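You operate a simulated robot arm through the tools that you are given. There is no shell and no other tool. Be economical: measure what you need, move in short steps, check, and stop when the job is done.

You are at the controls of a simulated robot arm. One attempt, no reset.

JOB
Brush the sludge off the filler strainer and put it back.
Fine: brush it in the strainer ring; brush back in its pot, filler lid shut; the pump stays locked off. Set down upright: strainer. What is to be rubbed or washed off counts as gone when no trace of it is left.
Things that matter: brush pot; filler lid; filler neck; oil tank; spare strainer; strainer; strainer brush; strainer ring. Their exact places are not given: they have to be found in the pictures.

The check looks at the end state, three seconds after you hand in, the way a careful person would. Anything else that was tipped, shoved, dropped, spilled or broken makes it a failure. A push-on lid holds only when it is set on centred and level and pressed home; a screw cap is set on level and turned clockwise until tight.

ROBOT AND FRAMES
A 7-joint arm with a two-finger parallel gripper on a trunk, on a base that drives. Base frame: it is fixed to the floor where the robot stands at the start and does not move with it; the origin is under the middle of the robot, x ahead of it, y to its left, z up. Lengths are in m, angles in degrees, forces in N, time in s.
With the tool pointing down near the work surface it reaches from about 0.18 to 0.7 m from the robot's upright axis, wherever it stands. Its first joint turns from -166.0 to 166.0 degrees. Places, roughly: brush pot [0.9, 1.2, 0.8]; filler lid [0.5, 0.3, 0.7]; filler neck [0.5, 0.2, 0.6]; oil tank [0.8, -0.2, 0.3]; strainer brush [1, 1.25, 1]; strainer ring [0.8, 1.3, 0.8]. Payload 3.43 kg.
The TCP is the grasp point between the finger pads, 0.034 m short of the fingertips. In the tool frame z runs along the fingers and y along their closing line. Largest opening 0.128 m; finger width 0.024, thickness 0.012; the body of the gripper, 0.048 by 0.13 m, starts 0.096 m behind the TCP.
Orientation is that of the tool frame in the base frame, as a unit quaternion [w, x, y, z]. With the fingers straight down and closing along the base's y, the tool's x points along the base's -x, its y along +y and its z along -z.

CONTROLS
- The arm moves only by the tool jog_arm. Its argument "rows" is a list of rows, each an object of numbers (a shift or turn left out is 0, a gripper value left out holds the last): "tx", "ty", "tz": the shift along the tool's x, y, z in units of 20 mm (1.0 is 20 mm); "ax", "ay", "az": the turn, a rotation vector about the tool's x, y, z in units of 4 degrees (1.0 is 4 degrees); "jaw": the closure, from 0 (fully open) to 1 (shut). In form: [{"tx": .., "ty": .., "tz": .., "ax": .., "ay": .., "az": .., "jaw": ..}, ...]. A call has 1 to 8 rows; each row shifts and turns the commanded pose from where the row before left it, along the tool's axes as they then stand. A call with a number of a shift or a turn outside -1 to 1 is refused whole. Each row takes 0.2 s and may step no farther than 0.05 m and 8.6 degrees from the row before; otherwise, or with a gripper value out of range, the whole call is refused. A pose out of reach is approached as far as the arm can. The call stops where the force on the tool passes 40 N (or 10 N more than at its start, if that is more) or the arm is blocked; 0.2 s more then pass. Each finger travels about 0.108 m/s and halts on what it meets, pressing with about 41 N; the grip force reading is that of the motor and also rises with nothing between the fingers. The clock runs only during rows and for 0.2 s after the last one: add rows that do not move to give the fingers time. It gives the time, the measured TCP pose, the force on the tool (base axes), the opening and the grip force at its end, in the units of the frame above (readings bear some noise), with the torque about the TCP (base axes, N m) and any sound that the robot's microphone picked up, and new pictures: "show" is both (left out), scene, wrist or none.
- Cameras (640 x 400 px; columns grow to the right, rows downward): "scene" is now at [-0.0085, 0.1226, 1.4332]; the picture's right is [-0.23, -0.97, 0.00], its down [-0.66, 0.15, -0.74] and it looks along [0.72, -0.17, -0.68] (base axes); focal length 286 px, centre (320, 200). "wrist" rides on the gripper at [0.076, -0.011, -0.16] in the tool frame; the picture's right is [0.15, 0.99, 0.00], its down [-0.88, 0.13, -0.46] and it looks along [-0.45, 0.07, 0.89] (tool axes); focal length 234 px, centre (320, 200).
- raise_lower(by): slides the trunk up (or, below 0, down) by that many m; the arm and the scene camera ride with it, the base frame stays. It gives what a move gives, with no picture.
- base_move(legs): drives the robot by 1 to 6 legs, each [ahead, left, turn to the left] in m, m and degrees, along the robot's own axes; the way and the turn of a leg run together, so that a leg with both is an arc; at most 1.5 m and 180 degrees a leg. The arm and the cameras ride along, it lands a little off, and it stops where it bumps. It gives what a move gives, and a new picture of the scene camera.
- pan_tilt(pan, tilt): turns the head with the scene camera to pan (to the left, within 86 degrees either way) and tilt (down, from -29 to 69), counted from straight ahead of the robot. It gives what a move gives, and a new picture of the scene camera.
- measure_at(camera, pixels): for up to 12 pixels [column, row] of the newest picture of that camera ("zoom" is the newest enlarged one), the place [x, y, z] in the base frame of the surface seen there, good to about 0.003 m. No time passes.
- close_up(camera, box): a new picture of the part [left, top, right, bottom] of that camera's present view, enlarged. No time passes.
- hand_in(): hands the job in; it is judged then, once.

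Keep the steps short. Do not move on a guess: measure, check each grasp and each placing, and mend mistakes. In all there are 80 turns and 260 pictures (those below and enlarged ones count). Leave the gripper open and the arm clear of the work at the hand-in unless told otherwise, and finish with a single line.

The tools are called after ">>>" by a JSON object that holds its "fn" and its "kwargs". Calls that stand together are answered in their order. jog_arm: Moves the arm, as the interface text tells. Its arguments: {"type":"object","properties":{"rows":{"type":"array"},"show":{"type":"string","enum":["both","scene","wrist","none"]}},"required":["rows"]} The other tools are called the same way: raise_lower (by) slides the trunk up or down; base_move (legs) drives the base; pan_tilt (pan, tilt) turns the head that bears the scene camera; measure_at (camera, pixels) gives the place of the surface under pixels of a picture; close_up (camera, box) takes an enlarged picture of a part of a camera's view; hand_in () hands the job in.

At the start:

```text
clock: 0.0
tool_pos: [0.2935, 0.2554, 1.0342]
ee_rot: [-0.003, 0.0, 1.0, -0.002]
wrist_force: [0.9, 0.3, -0.2]
ft_torque: [0.03, -0.03, -0.03]
grip_width: 0.1282
grasp_force: 0.0
trunk travel left (down, up): [-0.15, 0.174]
robot x, y, heading: [-0.0003, -0.002, 0.1]
head pan, tilt: [-0.6, 68.2]
```

scene: 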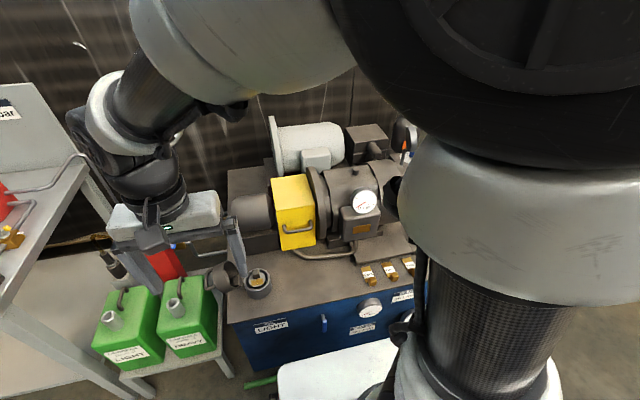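
wrist: 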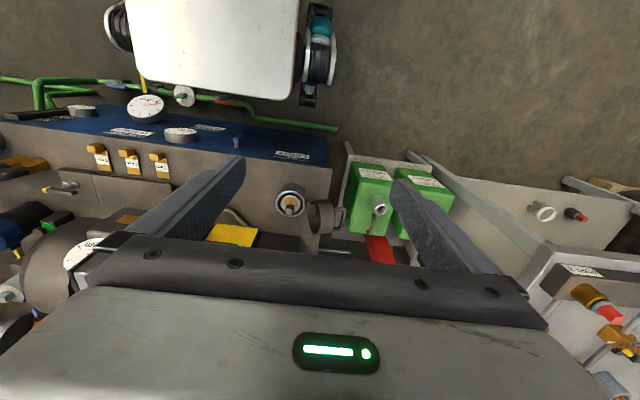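

I see the filler neck around scene (258,282) and a lid beside it at (222,275). I'll look closer at those and turn the head left to see the bench.

>>> {"fn": "close_up", "kwargs": {"camera": "scene", "box": [170, 230, 330, 330]}}

>>> {"fn": "measure_at", "kwargs": {"camera": "scene", "pixels": [[258, 280], [258, 272], [249, 280], [268, 278], [222, 275], [235, 280], [258, 293], [300, 300]]}}

>>> {"fn": "close_up", "kwargs": {"camera": "wrist", "box": [240, 160, 400, 260]}}

>>> {"fn": "pan_tilt", "kwargs": {"pan": 55, "tilt": 35}}

```text
4.00 times, centred on (250, 280) of scene
```

zoom: 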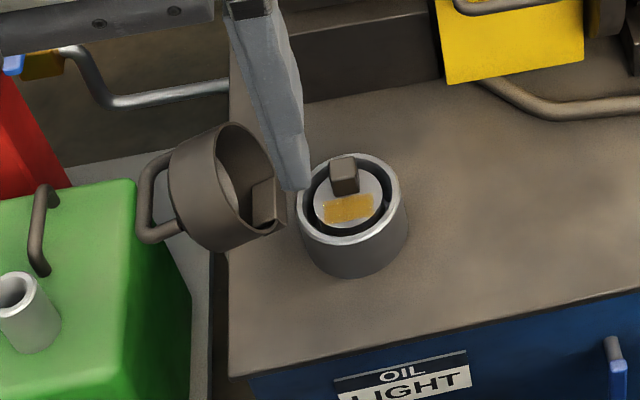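

```text
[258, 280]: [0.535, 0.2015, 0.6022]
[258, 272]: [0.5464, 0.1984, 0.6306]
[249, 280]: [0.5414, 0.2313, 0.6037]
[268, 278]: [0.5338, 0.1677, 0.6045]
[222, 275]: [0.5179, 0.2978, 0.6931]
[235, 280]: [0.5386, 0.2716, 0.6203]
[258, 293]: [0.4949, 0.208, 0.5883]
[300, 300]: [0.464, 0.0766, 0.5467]
```

```text
4.00 times, centred on (320, 210) of wrist
```

zoom: 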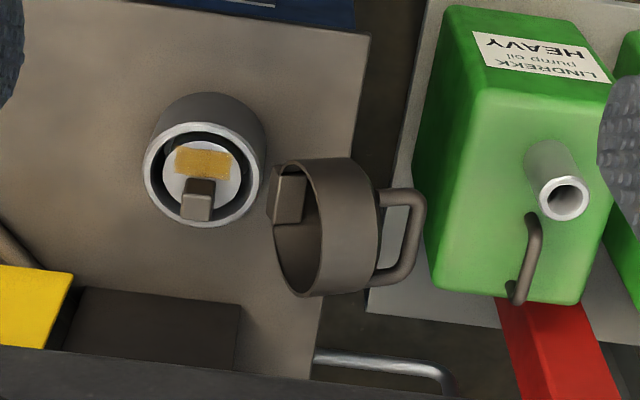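

```text
clock: 1.2
tool_pos: [0.2925, 0.256, 1.0359]
ee_rot: [-0.002, -0.001, 1.0, -0.003]
wrist_force: [0.6, -0.1, 0.8]
ft_torque: [0.03, -0.02, -0.01]
grip_width: 0.1276
grasp_force: 0.0
trunk travel left (down, up): [-0.15, 0.174]
robot x, y, heading: [-0.0029, 0.0022, -0.1]
head pan, tilt: [55.0, 35.0]
```

scene: 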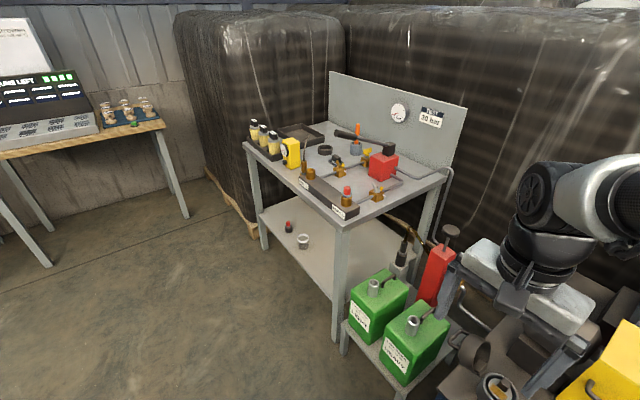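

The bench is on the left. Zooming in on it.

>>> {"fn": "close_up", "kwargs": {"camera": "scene", "box": [240, 100, 460, 240]}}

>>> {"fn": "close_up", "kwargs": {"camera": "scene", "box": [310, 115, 400, 171]}}

>>> {"fn": "measure_at", "kwargs": {"camera": "scene", "pixels": [[326, 149], [358, 130], [356, 147], [356, 154], [302, 240], [345, 228], [440, 180], [250, 142], [330, 132], [375, 150]]}}

```text
2.86 times, centred on (350, 170) of scene
```

zoom: 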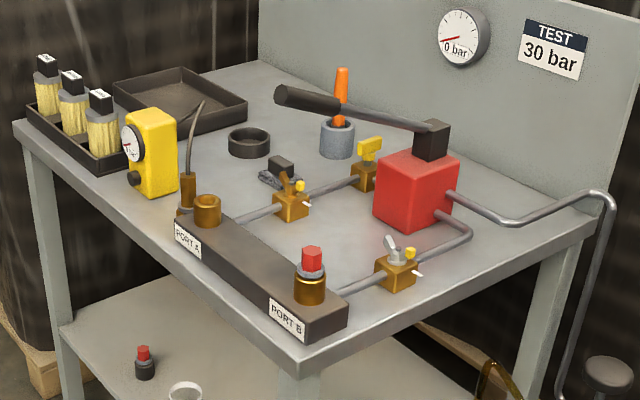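

```text
7.11 times, centred on (355, 143) of scene
```

zoom: 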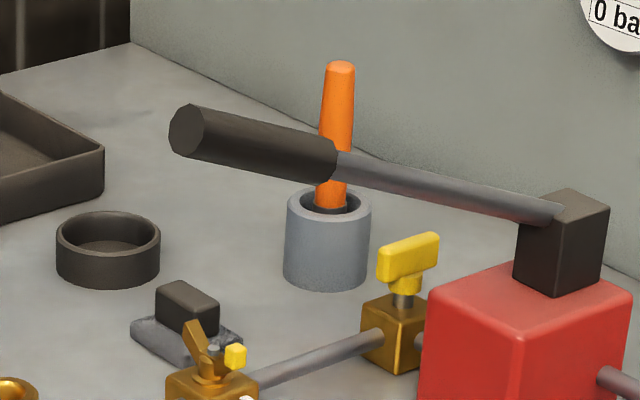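

```text
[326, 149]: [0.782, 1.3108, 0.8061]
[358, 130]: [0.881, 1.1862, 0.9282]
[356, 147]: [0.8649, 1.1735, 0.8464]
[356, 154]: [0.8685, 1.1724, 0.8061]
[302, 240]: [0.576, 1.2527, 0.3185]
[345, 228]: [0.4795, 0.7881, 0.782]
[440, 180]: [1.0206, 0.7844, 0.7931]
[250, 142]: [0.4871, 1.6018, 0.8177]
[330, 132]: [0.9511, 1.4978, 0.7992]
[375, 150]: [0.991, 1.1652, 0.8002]
```

Bench located: ring about (0.785,1.31), pot about (0.87,1.18). Now the neck in detail: head back, and zoom with the wrist camera.

>>> {"fn": "close_up", "kwargs": {"camera": "wrist", "box": [265, 180, 329, 220]}}

>>> {"fn": "measure_at", "kwargs": {"camera": "wrist", "pixels": [[289, 211], [289, 208], [292, 200], [280, 200], [276, 203], [303, 203], [290, 191], [290, 215], [289, 196], [130, 5], [295, 5], [215, 98]]}}

>>> {"fn": "measure_at", "kwargs": {"camera": "zoom", "pixels": [[220, 300], [220, 330], [260, 200], [160, 240], [310, 240], [110, 240], [355, 240]]}}

>>> {"fn": "pan_tilt", "kwargs": {"pan": 20, "tilt": 60}}

```text
10.00 times, centred on (297, 200) of wrist
```

zoom: 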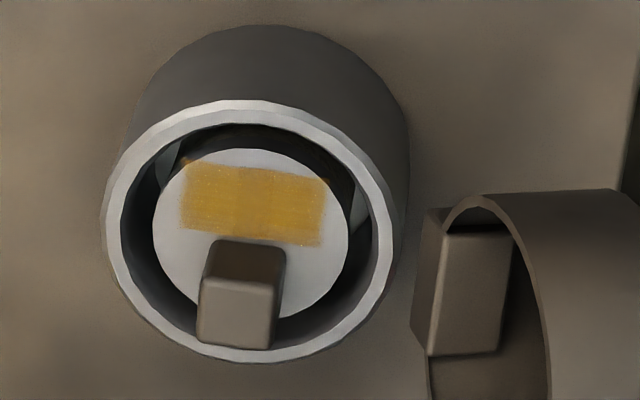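

```text
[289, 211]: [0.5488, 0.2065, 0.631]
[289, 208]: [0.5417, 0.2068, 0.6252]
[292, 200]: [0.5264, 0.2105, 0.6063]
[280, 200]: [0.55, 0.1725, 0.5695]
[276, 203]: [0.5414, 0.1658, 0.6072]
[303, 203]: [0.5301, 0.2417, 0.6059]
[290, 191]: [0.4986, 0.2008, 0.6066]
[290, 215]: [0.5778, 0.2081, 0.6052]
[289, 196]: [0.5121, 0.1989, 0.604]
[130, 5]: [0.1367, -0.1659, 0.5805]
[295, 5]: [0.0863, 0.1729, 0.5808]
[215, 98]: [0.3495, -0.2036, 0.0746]
```

```text
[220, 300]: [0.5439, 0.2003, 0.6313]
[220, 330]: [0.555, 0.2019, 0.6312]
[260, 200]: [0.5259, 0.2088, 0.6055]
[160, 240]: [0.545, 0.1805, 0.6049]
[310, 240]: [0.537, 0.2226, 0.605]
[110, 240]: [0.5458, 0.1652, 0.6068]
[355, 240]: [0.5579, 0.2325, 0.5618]
```

```text
clock: 2.3
tool_pos: [0.2933, 0.256, 1.0327]
ee_rot: [-0.002, 0.0, 1.0, -0.002]
wrist_force: [0.8, 0.3, -0.5]
ft_torque: [0.02, 0.0, 0.01]
grip_width: 0.1281
grasp_force: 0.1
trunk travel left (down, up): [-0.15, 0.174]
robot x, y, heading: [-0.004, 0.0012, -0.2]
head pan, tilt: [20.0, 60.0]
```

scene: 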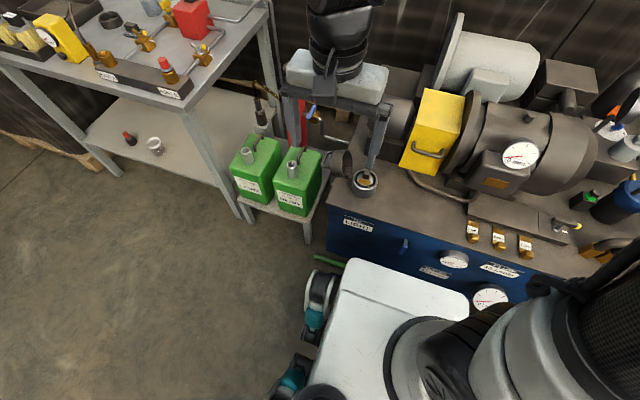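

Neck centre ≈(0.538,0.203), rim z 0.606, knob top z 0.631. Now the lid's shape and what holds it.

>>> {"fn": "close_up", "kwargs": {"camera": "scene", "box": [310, 135, 406, 195]}}

>>> {"fn": "measure_at", "kwargs": {"camera": "zoom", "pixels": [[130, 170], [170, 130], [230, 110], [250, 200], [170, 260], [240, 290], [290, 210], [200, 200], [140, 220], [280, 250], [250, 260], [220, 290]]}}

>>> {"fn": "close_up", "kwargs": {"camera": "wrist", "box": [290, 185, 370, 235]}}

>>> {"fn": "measure_at", "kwargs": {"camera": "zoom", "pixels": [[170, 110], [150, 180], [200, 250], [200, 300], [120, 150], [250, 60], [250, 200], [290, 300], [380, 220], [420, 200], [240, 380], [80, 200]]}}

```text
6.67 times, centred on (358, 165) of scene
```

zoom: 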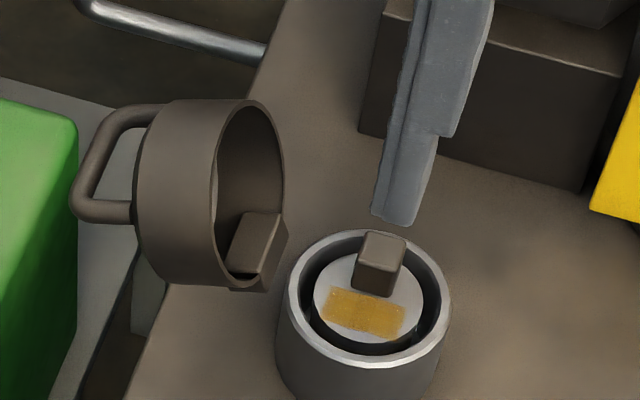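

```text
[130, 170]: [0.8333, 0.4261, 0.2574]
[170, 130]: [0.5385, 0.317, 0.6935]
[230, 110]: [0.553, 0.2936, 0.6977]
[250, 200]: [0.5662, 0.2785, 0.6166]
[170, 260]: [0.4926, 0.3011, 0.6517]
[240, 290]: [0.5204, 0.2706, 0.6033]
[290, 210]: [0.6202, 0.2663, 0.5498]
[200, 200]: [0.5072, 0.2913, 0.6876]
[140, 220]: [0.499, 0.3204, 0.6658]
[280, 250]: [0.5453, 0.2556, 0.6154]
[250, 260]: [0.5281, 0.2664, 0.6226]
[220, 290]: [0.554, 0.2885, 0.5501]
```

```text
8.00 times, centred on (330, 210) of wrist
```

zoom: 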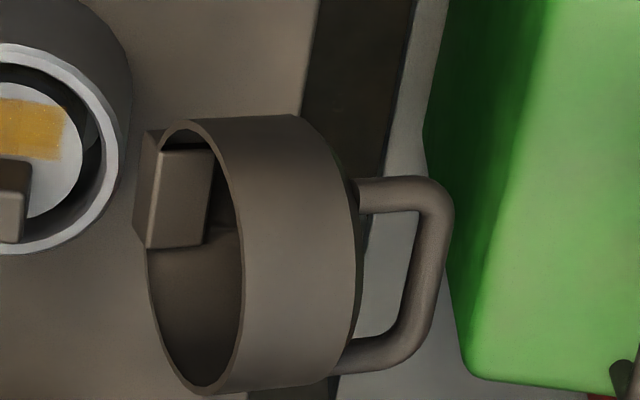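

```text
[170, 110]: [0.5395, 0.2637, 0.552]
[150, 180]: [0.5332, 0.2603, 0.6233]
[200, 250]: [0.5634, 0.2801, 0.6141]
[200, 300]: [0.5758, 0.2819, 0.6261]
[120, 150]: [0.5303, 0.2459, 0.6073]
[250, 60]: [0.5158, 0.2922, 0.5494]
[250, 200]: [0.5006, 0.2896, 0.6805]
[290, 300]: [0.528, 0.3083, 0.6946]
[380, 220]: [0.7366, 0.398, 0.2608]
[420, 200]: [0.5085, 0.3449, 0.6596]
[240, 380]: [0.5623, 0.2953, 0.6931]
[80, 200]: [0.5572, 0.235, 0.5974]
```

The lid is hinged on the neck's +y side (hinge block about (0.535,0.262,0.615)) and stands open, with its handle pointing +y. I'll go above the strainer knob (about (0.549,0.205)).

>>> {"fn": "jog_arm", "kwargs": {"rows": [{"tx": -1, "ty": -0.2, "tz": 0.9, "jaw": 0.4}, {"tx": -1, "ty": -0.2, "tz": 0.9}, {"tx": -1, "ty": -0.2, "tz": 0.9}, {"tx": -1, "ty": -0.2, "tz": 0.9}, {"tx": -1, "ty": -0.2, "tz": 0.9}, {"tx": -1, "ty": -0.2, "tz": 0.9}, {"tx": -1, "ty": -0.2, "tz": 0.9}, {"tx": -1, "ty": -0.2, "tz": 0.9}], "show": "none"}}

>>> {"fn": "jog_arm", "kwargs": {"rows": [{"tx": -1, "ty": -0.2, "tz": 0.9}, {"tx": -1, "ty": -0.2, "tz": 0.9}, {"tx": -1, "ty": -0.2, "tz": 0.9}, {"tx": -1, "ty": -0.2, "tz": 0.9}, {"tx": -0.8, "ty": -0.1, "tz": 0.8}, {"tx": 0}]}}

```text
clock: 4.1
tool_pos: [0.4501, 0.2249, 0.8875]
ee_rot: [-0.001, 0.0, 1.0, -0.002]
wrist_force: [-0.4, 0.5, 0.0]
ft_torque: [0.03, -0.03, 0.0]
grip_width: 0.0769
grasp_force: 0.0
trunk travel left (down, up): [-0.15, 0.174]
robot x, y, heading: [-0.0007, 0.0014, 0.1]
head pan, tilt: [20.0, 60.0]
```

```text
clock: 5.5
tool_pos: [0.5482, 0.2042, 0.7991]
ee_rot: [-0.003, 0.0, 1.0, -0.002]
wrist_force: [-0.1, -0.3, 0.9]
ft_torque: [-0.01, 0.02, 0.0]
grip_width: 0.0766
grasp_force: 0.1
trunk travel left (down, up): [-0.15, 0.174]
robot x, y, heading: [0.0014, -0.0014, 0.2]
head pan, tilt: [20.0, 60.0]
```

scene: 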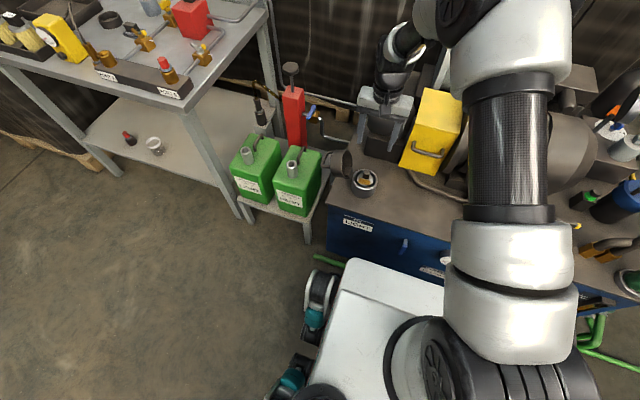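
wrist: 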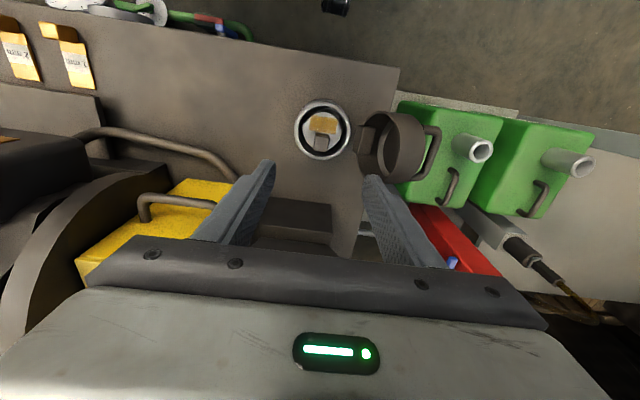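

I'll refine the knob's position from here.

>>> {"fn": "close_up", "kwargs": {"camera": "wrist", "box": [282, 90, 378, 170]}}

>>> {"fn": "measure_at", "kwargs": {"camera": "wrist", "pixels": [[321, 137], [315, 140], [327, 140], [321, 142], [321, 148], [315, 147], [327, 147], [320, 100], [320, 158], [295, 129], [350, 129]]}}

```text
5.00 times, centred on (330, 130) of wrist
```

zoom: 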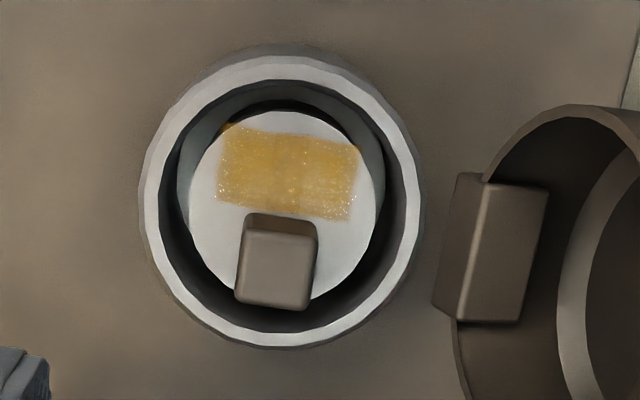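

```text
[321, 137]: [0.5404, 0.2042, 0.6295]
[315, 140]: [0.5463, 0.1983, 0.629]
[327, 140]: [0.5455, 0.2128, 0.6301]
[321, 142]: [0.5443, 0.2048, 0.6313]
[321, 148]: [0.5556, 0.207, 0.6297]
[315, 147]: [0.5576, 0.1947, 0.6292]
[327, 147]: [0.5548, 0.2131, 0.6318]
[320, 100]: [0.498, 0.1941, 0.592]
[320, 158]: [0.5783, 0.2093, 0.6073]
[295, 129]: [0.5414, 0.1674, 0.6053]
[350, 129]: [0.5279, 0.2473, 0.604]
```

Knob centre (0.550,0.204), about 22 mm square. The fingers must stay clear of the lid's hinge block, so I narrow to 45 mm and descend to TCP z 0.644.

>>> {"fn": "jog_arm", "kwargs": {"rows": [{"tx": -0.1, "tz": 1, "jaw": 0.64}, {"tz": 1}, {"tz": 1}, {"tz": 1}, {"tz": 1}, {"tz": 1}, {"tz": 0.9}, {"tz": 0.8}]}}

```text
clock: 7.3
tool_pos: [0.5494, 0.2031, 0.645]
ee_rot: [-0.001, 0.0, 1.0, -0.001]
wrist_force: [0.4, 0.4, 0.2]
ft_torque: [0.02, 0.0, -0.03]
grip_width: 0.0462
grasp_force: 0.0
trunk travel left (down, up): [-0.15, 0.174]
robot x, y, heading: [-0.0026, 0.0007, -0.2]
head pan, tilt: [20.0, 60.0]
```

scene: 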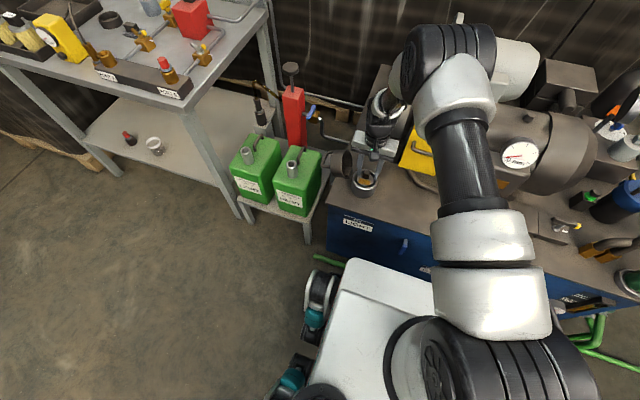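
wrist: 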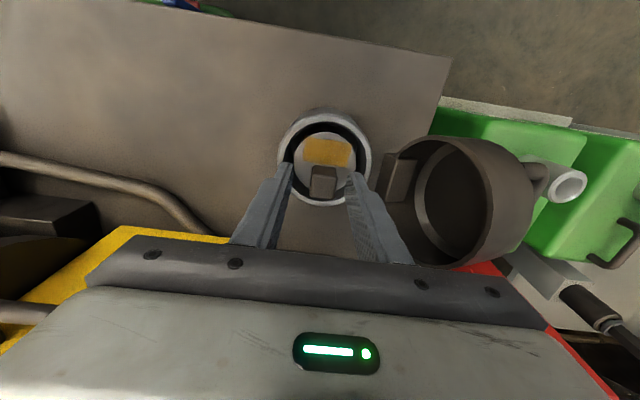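

The fingers straddle the knob. Closing.

>>> {"fn": "jog_arm", "kwargs": {"rows": [{"jaw": 0.9}, {"jaw": 1}, {"jaw": 1}, {"jaw": 1}], "show": "wrist"}}

```text
clock: 8.3
tool_pos: [0.5482, 0.2018, 0.6452]
ee_rot: [-0.001, -0.001, 1.0, -0.002]
wrist_force: [1.2, 0.3, 0.5]
ft_torque: [0.06, -0.07, -0.01]
grip_width: 0.0212
grasp_force: 41.3
trunk travel left (down, up): [-0.15, 0.174]
robot x, y, heading: [0.0034, -0.0006, -0.1]
head pan, tilt: [20.0, 60.0]
```

wrist: 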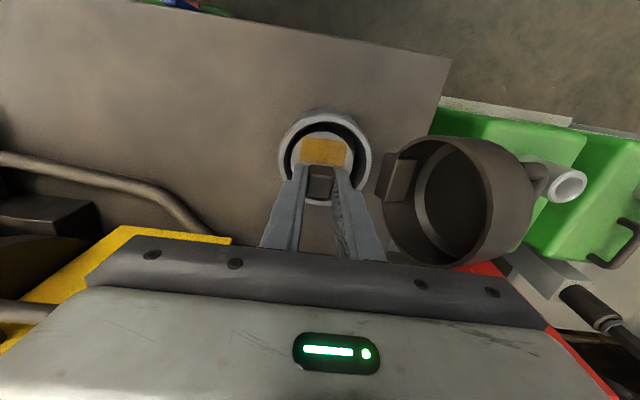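

Gripped at 21 mm. Lifting straight up.

>>> {"fn": "jog_arm", "kwargs": {"rows": [{"tz": -0.5}, {"tz": -0.5}, {"tz": -1}, {"tz": -1}, {"tz": -1}, {"tz": -1}, {"tz": -1}, {"tz": -1}]}}

```text
clock: 10.1
tool_pos: [0.5497, 0.2066, 0.7872]
ee_rot: [-0.003, 0.0, 1.0, -0.003]
wrist_force: [-1.4, 0.5, -1.3]
ft_torque: [0.01, 0.04, 0.03]
grip_width: 0.0211
grasp_force: 40.8
trunk travel left (down, up): [-0.15, 0.174]
robot x, y, heading: [-0.0022, 0.0038, 0.3]
head pan, tilt: [20.0, 60.0]
```

scene: 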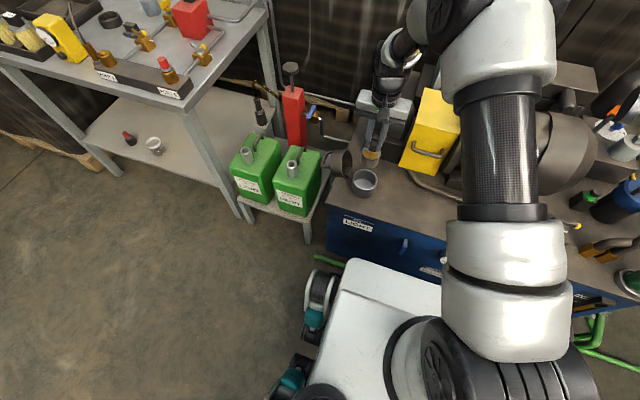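
wrist: 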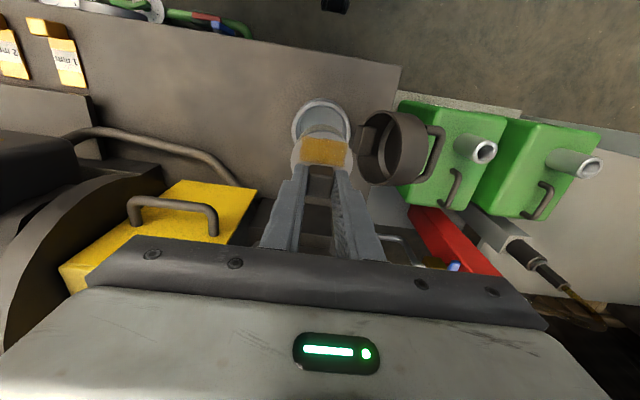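

The strainer is out. I'll check its underside depth in a zoom.

>>> {"fn": "close_up", "kwargs": {"camera": "scene", "box": [320, 90, 416, 200]}}

>>> {"fn": "close_up", "kwargs": {"camera": "wrist", "box": [270, 90, 400, 180]}}

>>> {"fn": "measure_at", "kwargs": {"camera": "scene", "pixels": [[365, 183], [364, 172], [364, 176], [372, 153], [372, 160]]}}

```text
3.64 times, centred on (368, 145) of scene
```

zoom: 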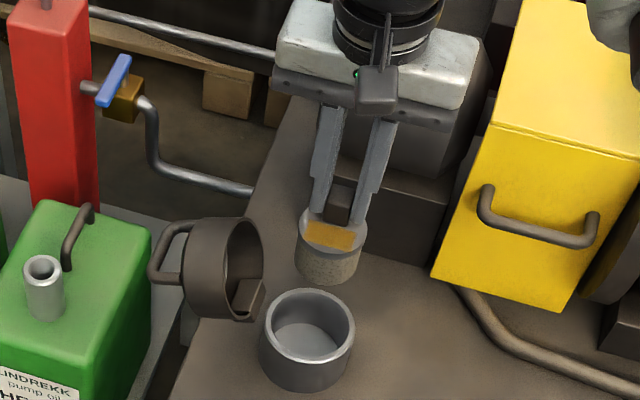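

```text
4.44 times, centred on (335, 135) of wrist
```

zoom: 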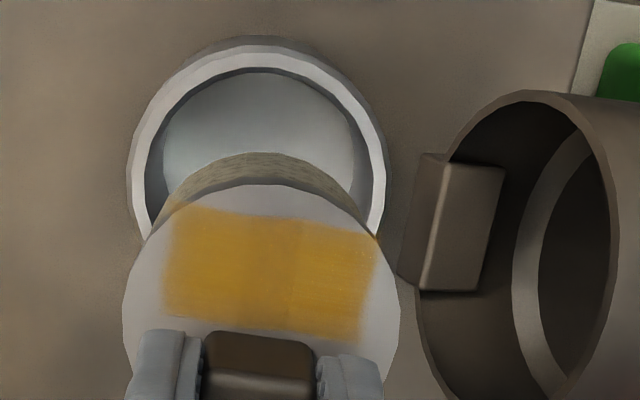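

```text
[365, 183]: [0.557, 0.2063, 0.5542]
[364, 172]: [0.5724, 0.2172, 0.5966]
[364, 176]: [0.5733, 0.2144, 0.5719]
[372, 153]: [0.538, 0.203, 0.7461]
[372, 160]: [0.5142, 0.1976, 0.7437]
```

Strainer body is about 50 mm tall, and the knob sits about 12 mm off its axis. Before driving I measure the base's extents and the bench's front edge and shelf.

>>> {"fn": "measure_at", "kwargs": {"camera": "scene", "pixels": [[352, 262], [465, 295], [320, 275], [315, 320], [340, 350], [250, 217], [230, 215], [120, 172], [155, 145], [300, 235], [184, 112], [335, 262]]}}

>>> {"fn": "jog_arm", "kwargs": {"rows": [{"tx": 0.5, "tz": -1}, {"tx": 0.5, "tz": -1}, {"tx": 1, "tz": -1}, {"tx": 1, "tz": -1}, {"tx": 1, "tz": -1}, {"tx": 1, "tz": -1}, {"tx": 1, "tz": -1}, {"tx": 1, "tz": -1}], "show": "none"}}

>>> {"fn": "jog_arm", "kwargs": {"rows": [{"tx": 1, "tz": -1}, {"tx": 1, "tz": -1}, {"tx": 1, "tz": -1}, {"tx": 1, "tz": -1}, {"tx": 1, "tz": -1}, {"tx": 1, "tz": -1}, {"tx": 1, "tz": -1}], "show": "none"}}

>>> {"fn": "pan_tilt", "kwargs": {"pan": 60, "tilt": 50}}

```text
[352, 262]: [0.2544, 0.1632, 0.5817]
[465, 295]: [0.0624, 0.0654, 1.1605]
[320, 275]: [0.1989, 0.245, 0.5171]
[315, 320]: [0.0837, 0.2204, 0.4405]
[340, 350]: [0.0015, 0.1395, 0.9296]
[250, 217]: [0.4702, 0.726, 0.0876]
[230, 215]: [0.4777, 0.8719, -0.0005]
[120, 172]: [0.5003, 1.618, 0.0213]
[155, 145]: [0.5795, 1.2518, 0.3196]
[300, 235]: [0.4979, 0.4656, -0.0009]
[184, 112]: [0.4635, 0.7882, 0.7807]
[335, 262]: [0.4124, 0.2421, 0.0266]
```

```text
clock: 11.9
tool_pos: [0.4083, 0.2037, 0.9484]
ee_rot: [-0.003, 0.0, 1.0, -0.003]
wrist_force: [-0.8, 0.0, -1.9]
ft_torque: [0.01, 0.02, 0.02]
grip_width: 0.0209
grasp_force: 41.2
trunk travel left (down, up): [-0.15, 0.174]
robot x, y, heading: [-0.0009, -0.0001, 0.1]
head pan, tilt: [20.0, 60.0]
```

```text
clock: 13.5
tool_pos: [0.2706, 0.2058, 1.0884]
ee_rot: [-0.003, 0.001, 1.0, -0.003]
wrist_force: [1.0, 0.1, -1.0]
ft_torque: [0.04, 0.02, 0.01]
grip_width: 0.0212
grasp_force: 40.5
trunk travel left (down, up): [-0.15, 0.174]
robot x, y, heading: [-0.0018, 0.0002, 0.3]
head pan, tilt: [20.0, 60.0]
```

```text
clock: 14.5
tool_pos: [0.2698, 0.2066, 1.0887]
ee_rot: [-0.003, 0.0, 1.0, -0.002]
wrist_force: [0.2, 0.1, -0.4]
ft_torque: [-0.04, 0.0, 0.01]
grip_width: 0.021
grasp_force: 40.6
trunk travel left (down, up): [-0.15, 0.174]
robot x, y, heading: [0.0001, 0.0012, -0.3]
head pan, tilt: [60.0, 50.0]
```

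scene: 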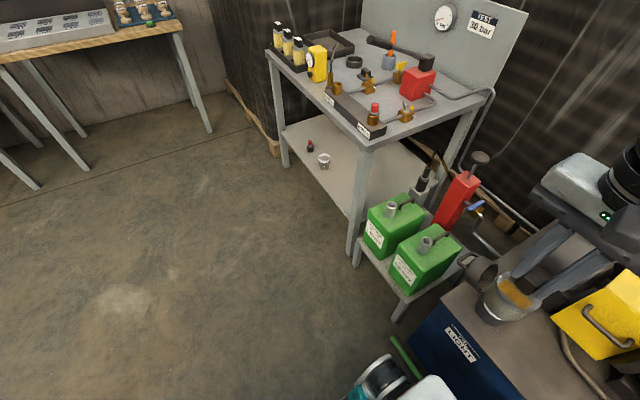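

The way left is clear and the base front is about 0.26 ahead of its axis. I drive left 1.22 m, then ahead 0.15 m.

>>> {"fn": "base_move", "kwargs": {"legs": [[0, 1.22, 0], [0.15, 0, 0]]}}

>>> {"fn": "pan_tilt", "kwargs": {"pan": 0, "tilt": 48}}

```text
clock: 27.8
tool_pos: [0.4369, 1.4488, 1.0888]
ee_rot: [-0.003, 0.012, 1.0, -0.002]
wrist_force: [0.5, 0.2, -2.2]
ft_torque: [0.02, -0.05, 0.01]
grip_width: 0.021
grasp_force: 40.8
trunk travel left (down, up): [-0.15, 0.174]
robot x, y, heading: [0.1625, 1.2488, -1.5]
head pan, tilt: [60.0, 50.0]
```

scene: 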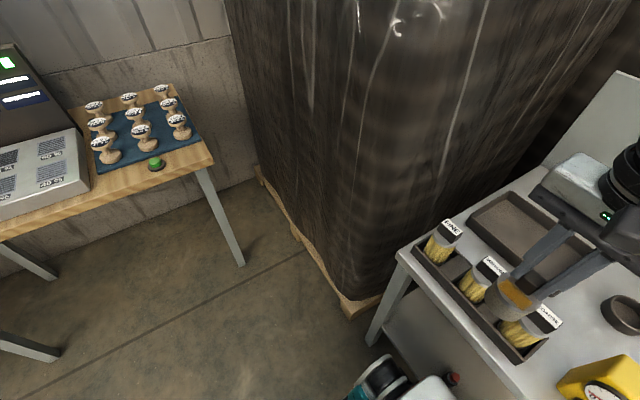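

```text
clock: 29.1
tool_pos: [0.4371, 1.4478, 1.0885]
ee_rot: [-0.002, 0.012, 1.0, -0.002]
wrist_force: [0.1, -0.8, -1.1]
ft_torque: [-0.05, 0.0, -0.05]
grip_width: 0.0211
grasp_force: 40.9
trunk travel left (down, up): [-0.15, 0.174]
robot x, y, heading: [0.1632, 1.251, -1.2]
head pan, tilt: [0.0, 48.0]
```

scene: 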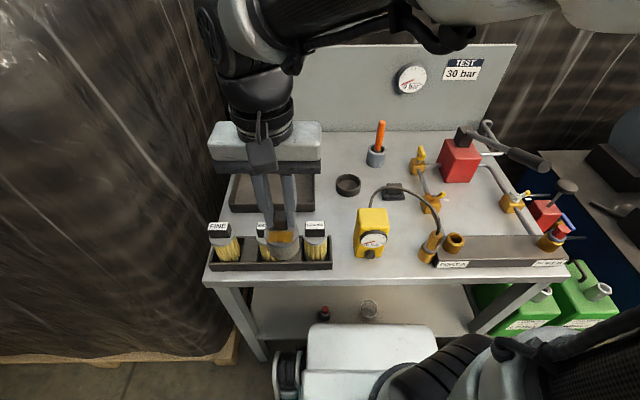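

I zoom in to read the items around the ring and measure the ring and pot.

>>> {"fn": "close_up", "kwargs": {"camera": "scene", "box": [320, 110, 448, 210]}}

>>> {"fn": "measure_at", "kwargs": {"camera": "zoom", "pixels": [[140, 315], [85, 375], [195, 375], [140, 345], [140, 372], [140, 390], [310, 55], [290, 180], [285, 195], [240, 195], [325, 200], [350, 385]]}}

>>> {"fn": "close_up", "kwargs": {"camera": "scene", "box": [200, 200, 340, 280]}}

```text
4.00 times, centred on (384, 160) of scene
```

zoom: 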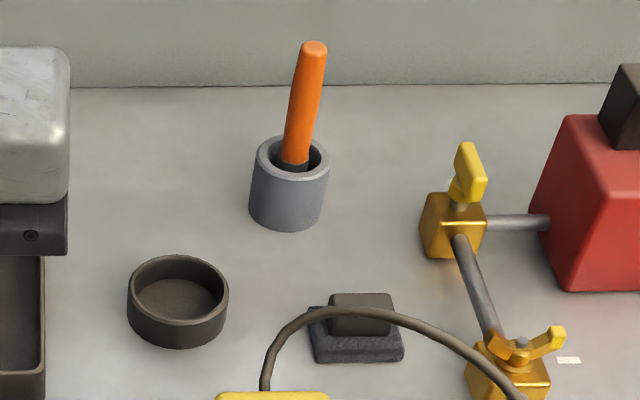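

```text
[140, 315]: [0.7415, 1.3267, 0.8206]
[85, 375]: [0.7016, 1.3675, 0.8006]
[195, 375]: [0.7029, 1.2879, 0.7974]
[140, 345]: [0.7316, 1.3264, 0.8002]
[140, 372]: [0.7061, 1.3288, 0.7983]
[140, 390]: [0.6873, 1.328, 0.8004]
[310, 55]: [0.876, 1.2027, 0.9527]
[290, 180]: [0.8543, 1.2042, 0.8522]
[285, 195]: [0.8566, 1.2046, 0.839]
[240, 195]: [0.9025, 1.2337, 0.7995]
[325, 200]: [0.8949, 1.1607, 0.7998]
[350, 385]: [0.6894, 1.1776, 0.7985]
```

```text
4.57 times, centred on (270, 240) of scene
```

zoom: 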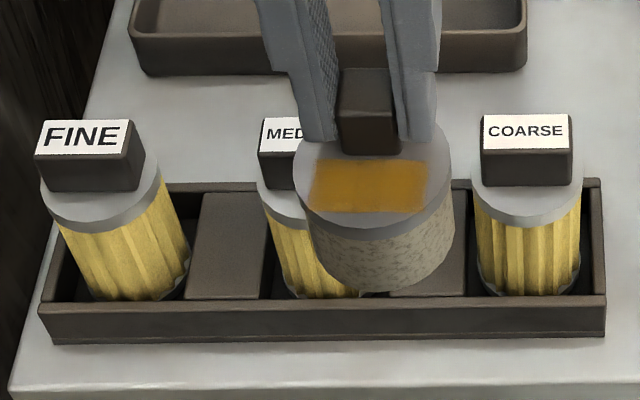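

Measuring the ring and pot precisely: ring rim at scene (336–361,174–197), pot at (367–386,144–167).

>>> {"fn": "close_up", "kwargs": {"camera": "scene", "box": [324, 160, 388, 200]}}

>>> {"fn": "measure_at", "kwargs": {"camera": "zoom", "pixels": [[245, 140], [135, 220], [365, 220], [125, 220], [370, 225], [245, 290], [245, 300], [245, 220], [245, 250], [150, 220], [350, 220], [245, 360]]}}

>>> {"fn": "close_up", "kwargs": {"camera": "scene", "box": [344, 115, 408, 175]}}

>>> {"fn": "measure_at", "kwargs": {"camera": "scene", "pixels": [[382, 123], [380, 135], [378, 145], [377, 150], [376, 154], [368, 147], [385, 150], [376, 165], [376, 145]]}}

```text
10.00 times, centred on (356, 180) of scene
```

zoom: 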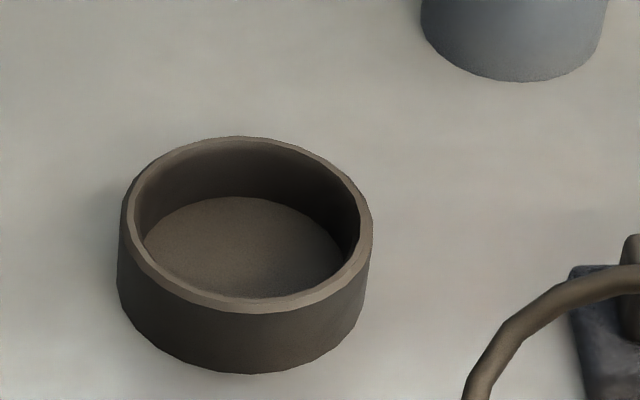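

```text
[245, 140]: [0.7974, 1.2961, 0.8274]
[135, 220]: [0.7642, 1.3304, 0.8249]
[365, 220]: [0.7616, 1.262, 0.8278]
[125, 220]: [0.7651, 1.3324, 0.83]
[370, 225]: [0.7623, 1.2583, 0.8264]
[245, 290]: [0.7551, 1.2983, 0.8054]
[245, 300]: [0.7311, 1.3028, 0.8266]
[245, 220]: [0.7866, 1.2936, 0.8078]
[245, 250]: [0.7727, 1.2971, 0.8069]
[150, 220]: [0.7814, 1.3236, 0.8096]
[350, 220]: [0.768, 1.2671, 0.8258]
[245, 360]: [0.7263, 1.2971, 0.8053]
```

```text
6.67 times, centred on (376, 145) of scene
```

zoom: 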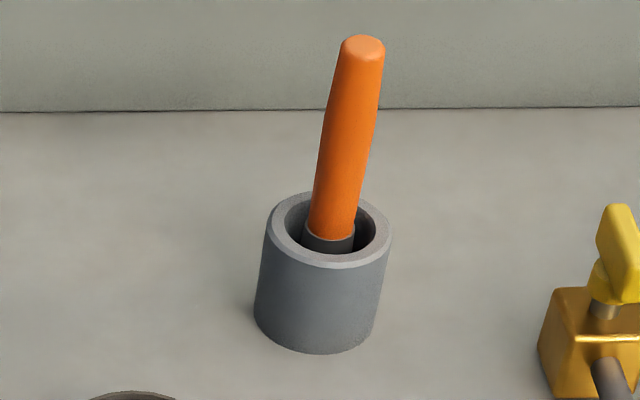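

```text
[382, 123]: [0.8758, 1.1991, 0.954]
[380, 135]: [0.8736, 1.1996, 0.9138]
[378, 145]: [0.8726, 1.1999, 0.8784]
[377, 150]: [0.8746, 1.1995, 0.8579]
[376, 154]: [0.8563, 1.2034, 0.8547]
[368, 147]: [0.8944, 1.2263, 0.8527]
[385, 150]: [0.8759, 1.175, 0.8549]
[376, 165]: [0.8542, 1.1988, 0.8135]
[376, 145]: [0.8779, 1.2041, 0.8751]
```

Ring centre (0.763,1.295), rim z 0.827, floor z 0.806, inner about 64 mm against the strainer's 55 mm. First I get the strainer's exact offset in the hand from the wrist view while moving nearer.

>>> {"fn": "jog_arm", "kwargs": {"rows": [{"tx": -1, "ty": -0.43, "tz": 0.2}, {"tx": -1, "ty": -0.43, "tz": 0.2}, {"tx": -1, "ty": -0.43, "tz": 0.2}, {"tx": -1, "ty": -0.43, "tz": 0.2}, {"tx": -1, "ty": -0.43, "tz": 0.2}, {"tx": -1, "ty": -0.43, "tz": 0.2}, {"tx": -1, "ty": -0.43, "tz": 0.2}, {"tx": -1, "ty": -0.43, "tz": 0.2}], "show": "none"}}

>>> {"fn": "jog_arm", "kwargs": {"rows": [{"tx": -1, "ty": -0.43, "tz": 0.2}, {"tx": -1, "ty": -0.43, "tz": 0.2}, {"tx": -1, "ty": -0.43, "tz": 0.2}, {"tx": -1, "ty": -0.43, "tz": 0.2}, {"tx": -1, "ty": -0.43, "tz": 0.2}, {"tx": -1, "ty": -0.43, "tz": 0.2}, {"tx": -1, "ty": -0.43, "tz": 0.2}, {"tz": 0}]}}

>>> {"fn": "close_up", "kwargs": {"camera": "wrist", "box": [240, 90, 400, 190]}}

```text
clock: 30.9
tool_pos: [0.5949, 1.3762, 1.0573]
ee_rot: [-0.003, 0.012, 1.0, -0.003]
wrist_force: [1.1, 0.3, -1.1]
ft_torque: [0.0, -0.04, -0.03]
grip_width: 0.0213
grasp_force: 40.9
trunk travel left (down, up): [-0.15, 0.174]
robot x, y, heading: [0.1672, 1.2516, -1.4]
head pan, tilt: [0.0, 48.0]
```

```text
clock: 32.7
tool_pos: [0.7343, 1.3127, 1.0271]
ee_rot: [-0.003, 0.012, 1.0, -0.002]
wrist_force: [0.1, 0.8, -1.9]
ft_torque: [0.0, -0.03, 0.0]
grip_width: 0.0212
grasp_force: 41.0
trunk travel left (down, up): [-0.15, 0.174]
robot x, y, heading: [0.1626, 1.2529, -1.6]
head pan, tilt: [0.0, 48.0]
```

scene: 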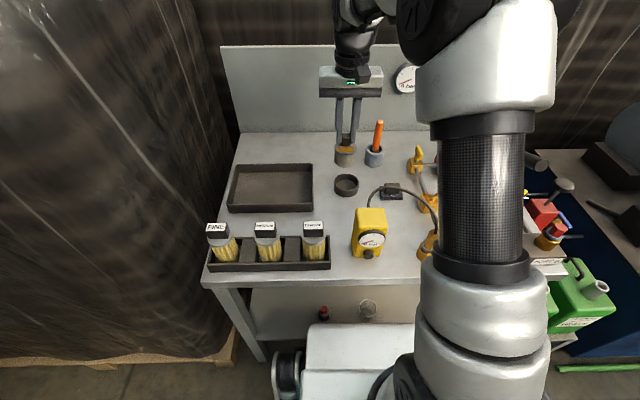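
wrist: 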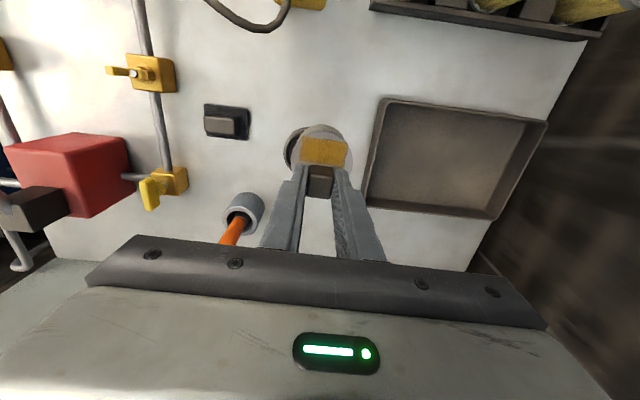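

```text
4.00 times, centred on (320, 140) of wrist
```

zoom: 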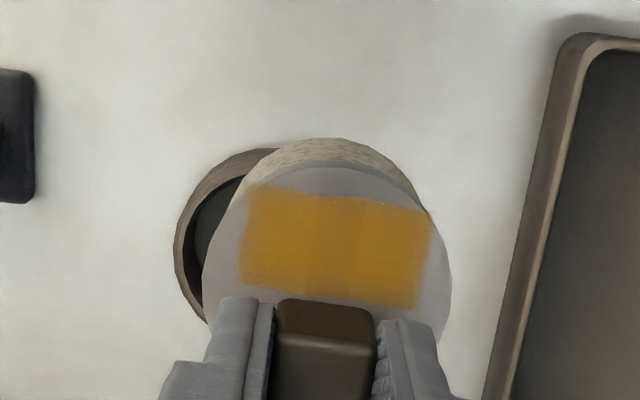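

>>> {"fn": "measure_at", "kwargs": {"camera": "zoom", "pixels": [[207, 285], [447, 290], [330, 172], [410, 200], [230, 220], [330, 250], [178, 240], [230, 165], [195, 300], [325, 370]]}}

>>> {"fn": "measure_at", "kwargs": {"camera": "wrist", "pixels": [[243, 194], [225, 215], [262, 205], [244, 215], [232, 235]]}}

```text
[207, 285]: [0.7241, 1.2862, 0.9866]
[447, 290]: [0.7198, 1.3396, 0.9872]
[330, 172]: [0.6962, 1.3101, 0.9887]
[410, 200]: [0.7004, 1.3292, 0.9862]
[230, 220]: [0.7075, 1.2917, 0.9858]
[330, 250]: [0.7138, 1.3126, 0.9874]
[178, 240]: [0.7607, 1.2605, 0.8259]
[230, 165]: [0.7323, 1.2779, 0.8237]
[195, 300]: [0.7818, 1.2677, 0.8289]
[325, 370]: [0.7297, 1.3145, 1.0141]
```

```text
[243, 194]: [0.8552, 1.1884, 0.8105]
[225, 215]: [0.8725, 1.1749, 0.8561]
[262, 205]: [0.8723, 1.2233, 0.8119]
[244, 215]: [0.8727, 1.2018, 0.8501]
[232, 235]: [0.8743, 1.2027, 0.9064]
```

Plate centre is TCP −12 mm in x and 0 in y. Moving to TCP (0.775,1.296), and lowering to just above the ring.

>>> {"fn": "jog_arm", "kwargs": {"rows": [{"tx": -1, "ty": -0.4}, {"tx": -1.0, "ty": -0.4}, {"tz": 1}, {"tz": 1}, {"tz": 1}, {"tz": 0.6}, {"tz": 0}]}}

>>> {"fn": "close_up", "kwargs": {"camera": "wrist", "box": [240, 90, 400, 190]}}

>>> {"fn": "close_up", "kwargs": {"camera": "scene", "box": [310, 130, 406, 210]}}

```text
clock: 34.3
tool_pos: [0.7727, 1.295, 0.9554]
ee_rot: [-0.002, 0.012, 1.0, -0.002]
wrist_force: [-0.3, -0.1, -1.5]
ft_torque: [0.01, -0.01, -0.03]
grip_width: 0.0214
grasp_force: 41.7
trunk travel left (down, up): [-0.15, 0.174]
robot x, y, heading: [0.1627, 1.2475, -1.2]
head pan, tilt: [0.0, 48.0]
```

scene: 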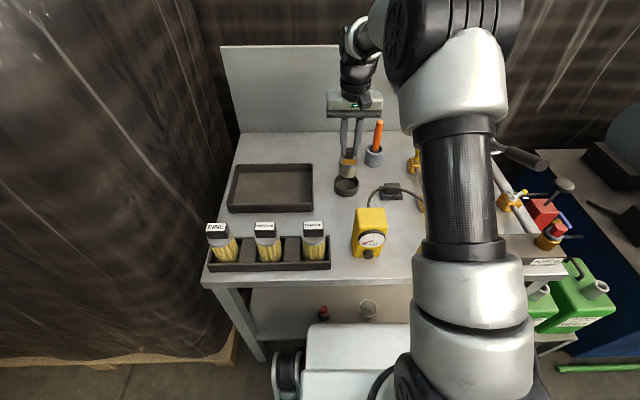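
wrist: 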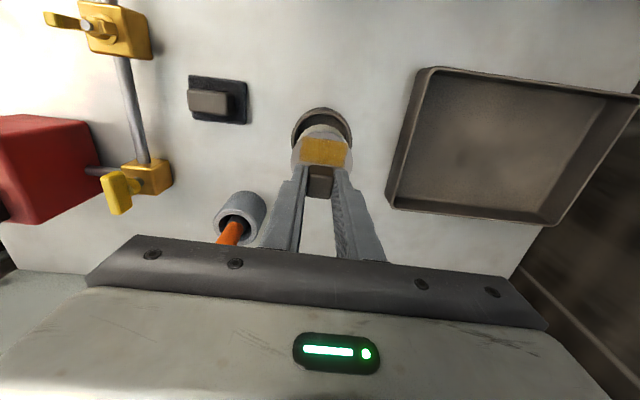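

```text
4.00 times, centred on (320, 140) of wrist
```

zoom: 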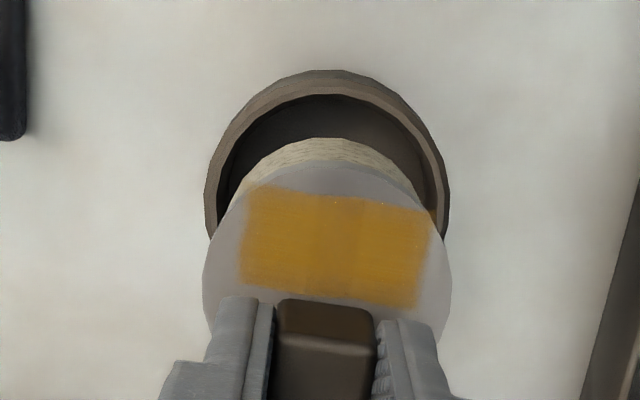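

```text
5.00 times, centred on (358, 170) of scene
```

zoom: 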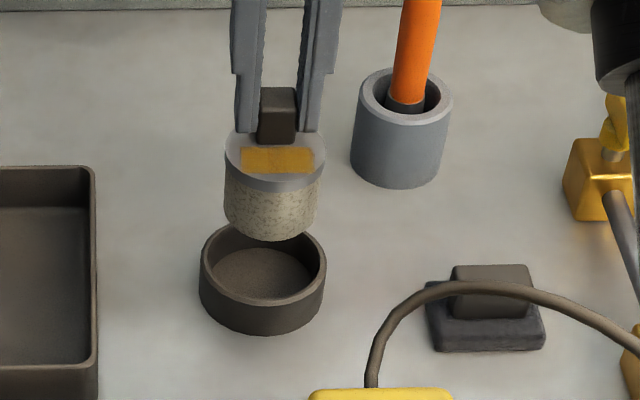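

>>> {"fn": "measure_at", "kwargs": {"camera": "wrist", "pixels": [[322, 109], [292, 145], [351, 145], [322, 133], [291, 163], [353, 163]]}}

```text
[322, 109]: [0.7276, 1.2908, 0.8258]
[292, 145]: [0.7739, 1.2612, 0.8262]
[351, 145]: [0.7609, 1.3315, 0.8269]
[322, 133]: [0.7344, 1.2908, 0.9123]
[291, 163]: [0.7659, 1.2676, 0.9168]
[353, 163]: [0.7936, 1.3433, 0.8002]
```

Small correction (+2 mm x, +1 mm y), then lowering to TCP z ≈0.897 in small steps.

>>> {"fn": "jog_arm", "kwargs": {"rows": [{"tx": -0.1, "ty": 0.06}, {"tz": 0.7}, {"tz": 0.7}, {"tz": 0.6}, {"tz": 0.4}, {"tz": 0.3}, {"tz": 0.15}]}}

>>> {"fn": "close_up", "kwargs": {"camera": "scene", "box": [310, 130, 406, 210]}}

```text
clock: 35.9
tool_pos: [0.7746, 1.2956, 0.8988]
ee_rot: [-0.001, 0.012, 1.0, -0.002]
wrist_force: [0.2, -0.3, -1.9]
ft_torque: [-0.01, 0.0, 0.0]
grip_width: 0.0212
grasp_force: 41.1
trunk travel left (down, up): [-0.15, 0.174]
robot x, y, heading: [0.1622, 1.2495, -1.4]
head pan, tilt: [0.0, 48.0]
```

scene: 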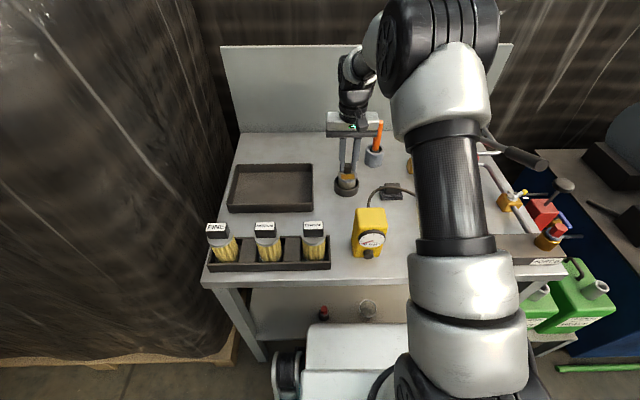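
wrist: 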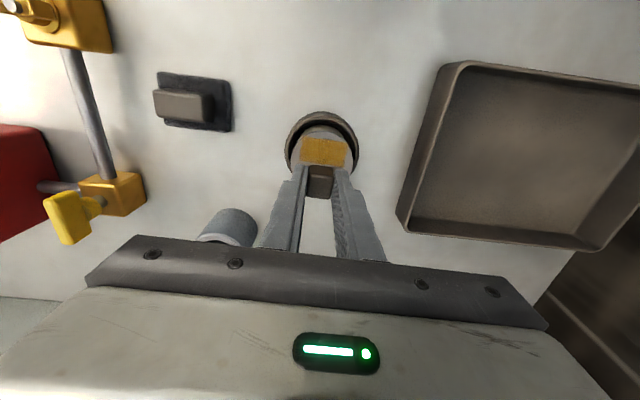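

```text
5.00 times, centred on (358, 170) of scene
```

zoom: 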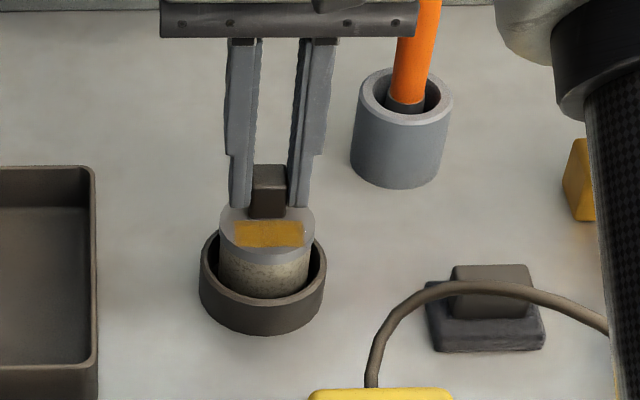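

It is inside the ring with no contact yet. I creep down by 1 mm steps until it touches.

>>> {"fn": "jog_arm", "kwargs": {"rows": [{"tz": 0.05}, {"tz": 0.05}, {"tz": 0.05}], "show": "none"}}

>>> {"fn": "measure_at", "kwargs": {"camera": "wrist", "pixels": [[310, 145], [335, 147], [321, 115]]}}

```text
clock: 36.7
tool_pos: [0.774, 1.296, 0.8945]
ee_rot: [-0.002, 0.012, 1.0, -0.002]
wrist_force: [-0.2, -0.1, -0.8]
ft_torque: [0.04, 0.01, -0.02]
grip_width: 0.0209
grasp_force: 41.3
trunk travel left (down, up): [-0.15, 0.174]
robot x, y, heading: [0.1624, 1.2481, -1.5]
head pan, tilt: [0.0, 48.0]
```

```text
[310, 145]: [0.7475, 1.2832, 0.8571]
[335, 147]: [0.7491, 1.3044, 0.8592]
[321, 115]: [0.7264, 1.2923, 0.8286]
```

>>> {"fn": "jog_arm", "kwargs": {"rows": [{"tz": 0.05}, {"tz": 0.05}], "show": "none"}}

```text
clock: 37.3
tool_pos: [0.7749, 1.2951, 0.894]
ee_rot: [-0.002, 0.013, 1.0, -0.002]
wrist_force: [-1.2, -1.2, 7.8]
ft_torque: [0.08, 0.26, 0.08]
grip_width: 0.0211
grasp_force: 41.4
trunk travel left (down, up): [-0.15, 0.174]
robot x, y, heading: [0.1646, 1.2516, -1.4]
head pan, tilt: [0.0, 48.0]
```

Floor contact (8 N). Opening slightly and rising.

>>> {"fn": "jog_arm", "kwargs": {"rows": [{"tz": -0.05, "jaw": 0.85}, {"jaw": 0.65}, {"jaw": 0.65}, {"tz": -0.5}, {"tz": -1}, {"tz": -1}, {"tz": -1}, {"tz": -1}], "show": "none"}}

>>> {"fn": "jog_arm", "kwargs": {"rows": [{"tz": -1}, {"tz": -1}, {"tz": -1}, {"tz": -1, "tx": 1}, {"tx": 1}, {"tx": 1}, {"tx": 0}]}}

>>> {"fn": "close_up", "kwargs": {"camera": "scene", "box": [310, 110, 406, 210]}}

>>> {"fn": "close_up", "kwargs": {"camera": "wrist", "box": [180, 130, 400, 290]}}

```text
clock: 39.1
tool_pos: [0.7747, 1.2948, 0.9836]
ee_rot: [-0.003, 0.012, 1.0, -0.001]
wrist_force: [-0.7, 0.0, 0.1]
ft_torque: [-0.03, 0.01, -0.04]
grip_width: 0.045
grasp_force: 0.0
trunk travel left (down, up): [-0.15, 0.174]
robot x, y, heading: [0.1658, 1.2456, -1.4]
head pan, tilt: [0.0, 48.0]
```

```text
clock: 40.7
tool_pos: [0.7147, 1.2992, 1.0645]
ee_rot: [-0.001, 0.013, 1.0, -0.001]
wrist_force: [0.0, 0.5, -0.6]
ft_torque: [0.03, -0.01, -0.02]
grip_width: 0.0451
grasp_force: 0.1
trunk travel left (down, up): [-0.15, 0.174]
robot x, y, heading: [0.16, 1.2474, -1.6]
head pan, tilt: [0.0, 48.0]
```

scene: 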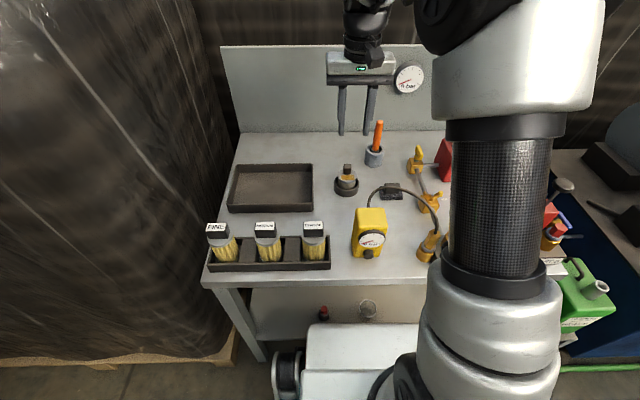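
wrist: 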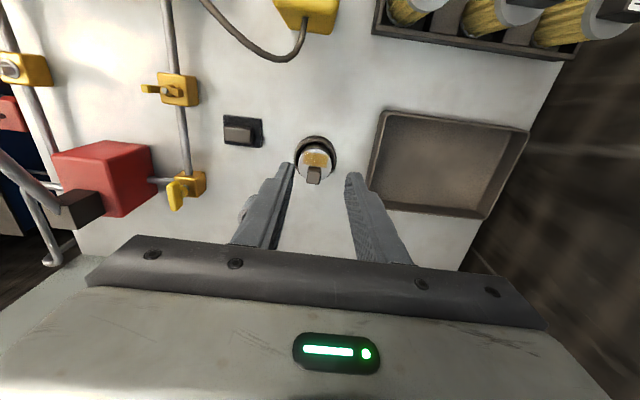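

```text
4.00 times, centred on (358, 160) of scene
```

zoom: 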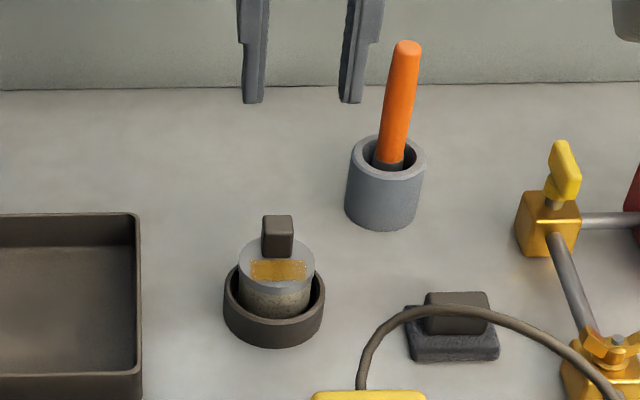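

```text
2.50 times, centred on (290, 210) of wrist
```

zoom: 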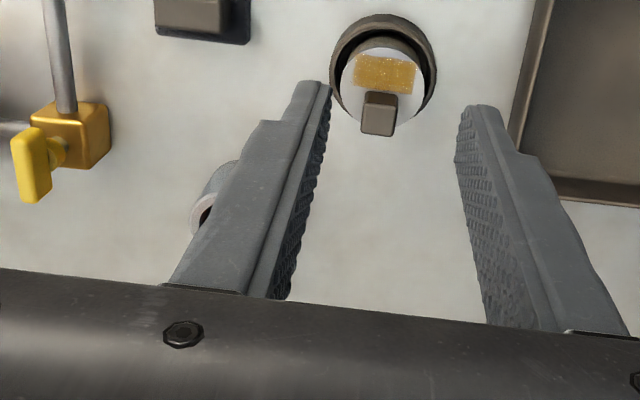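

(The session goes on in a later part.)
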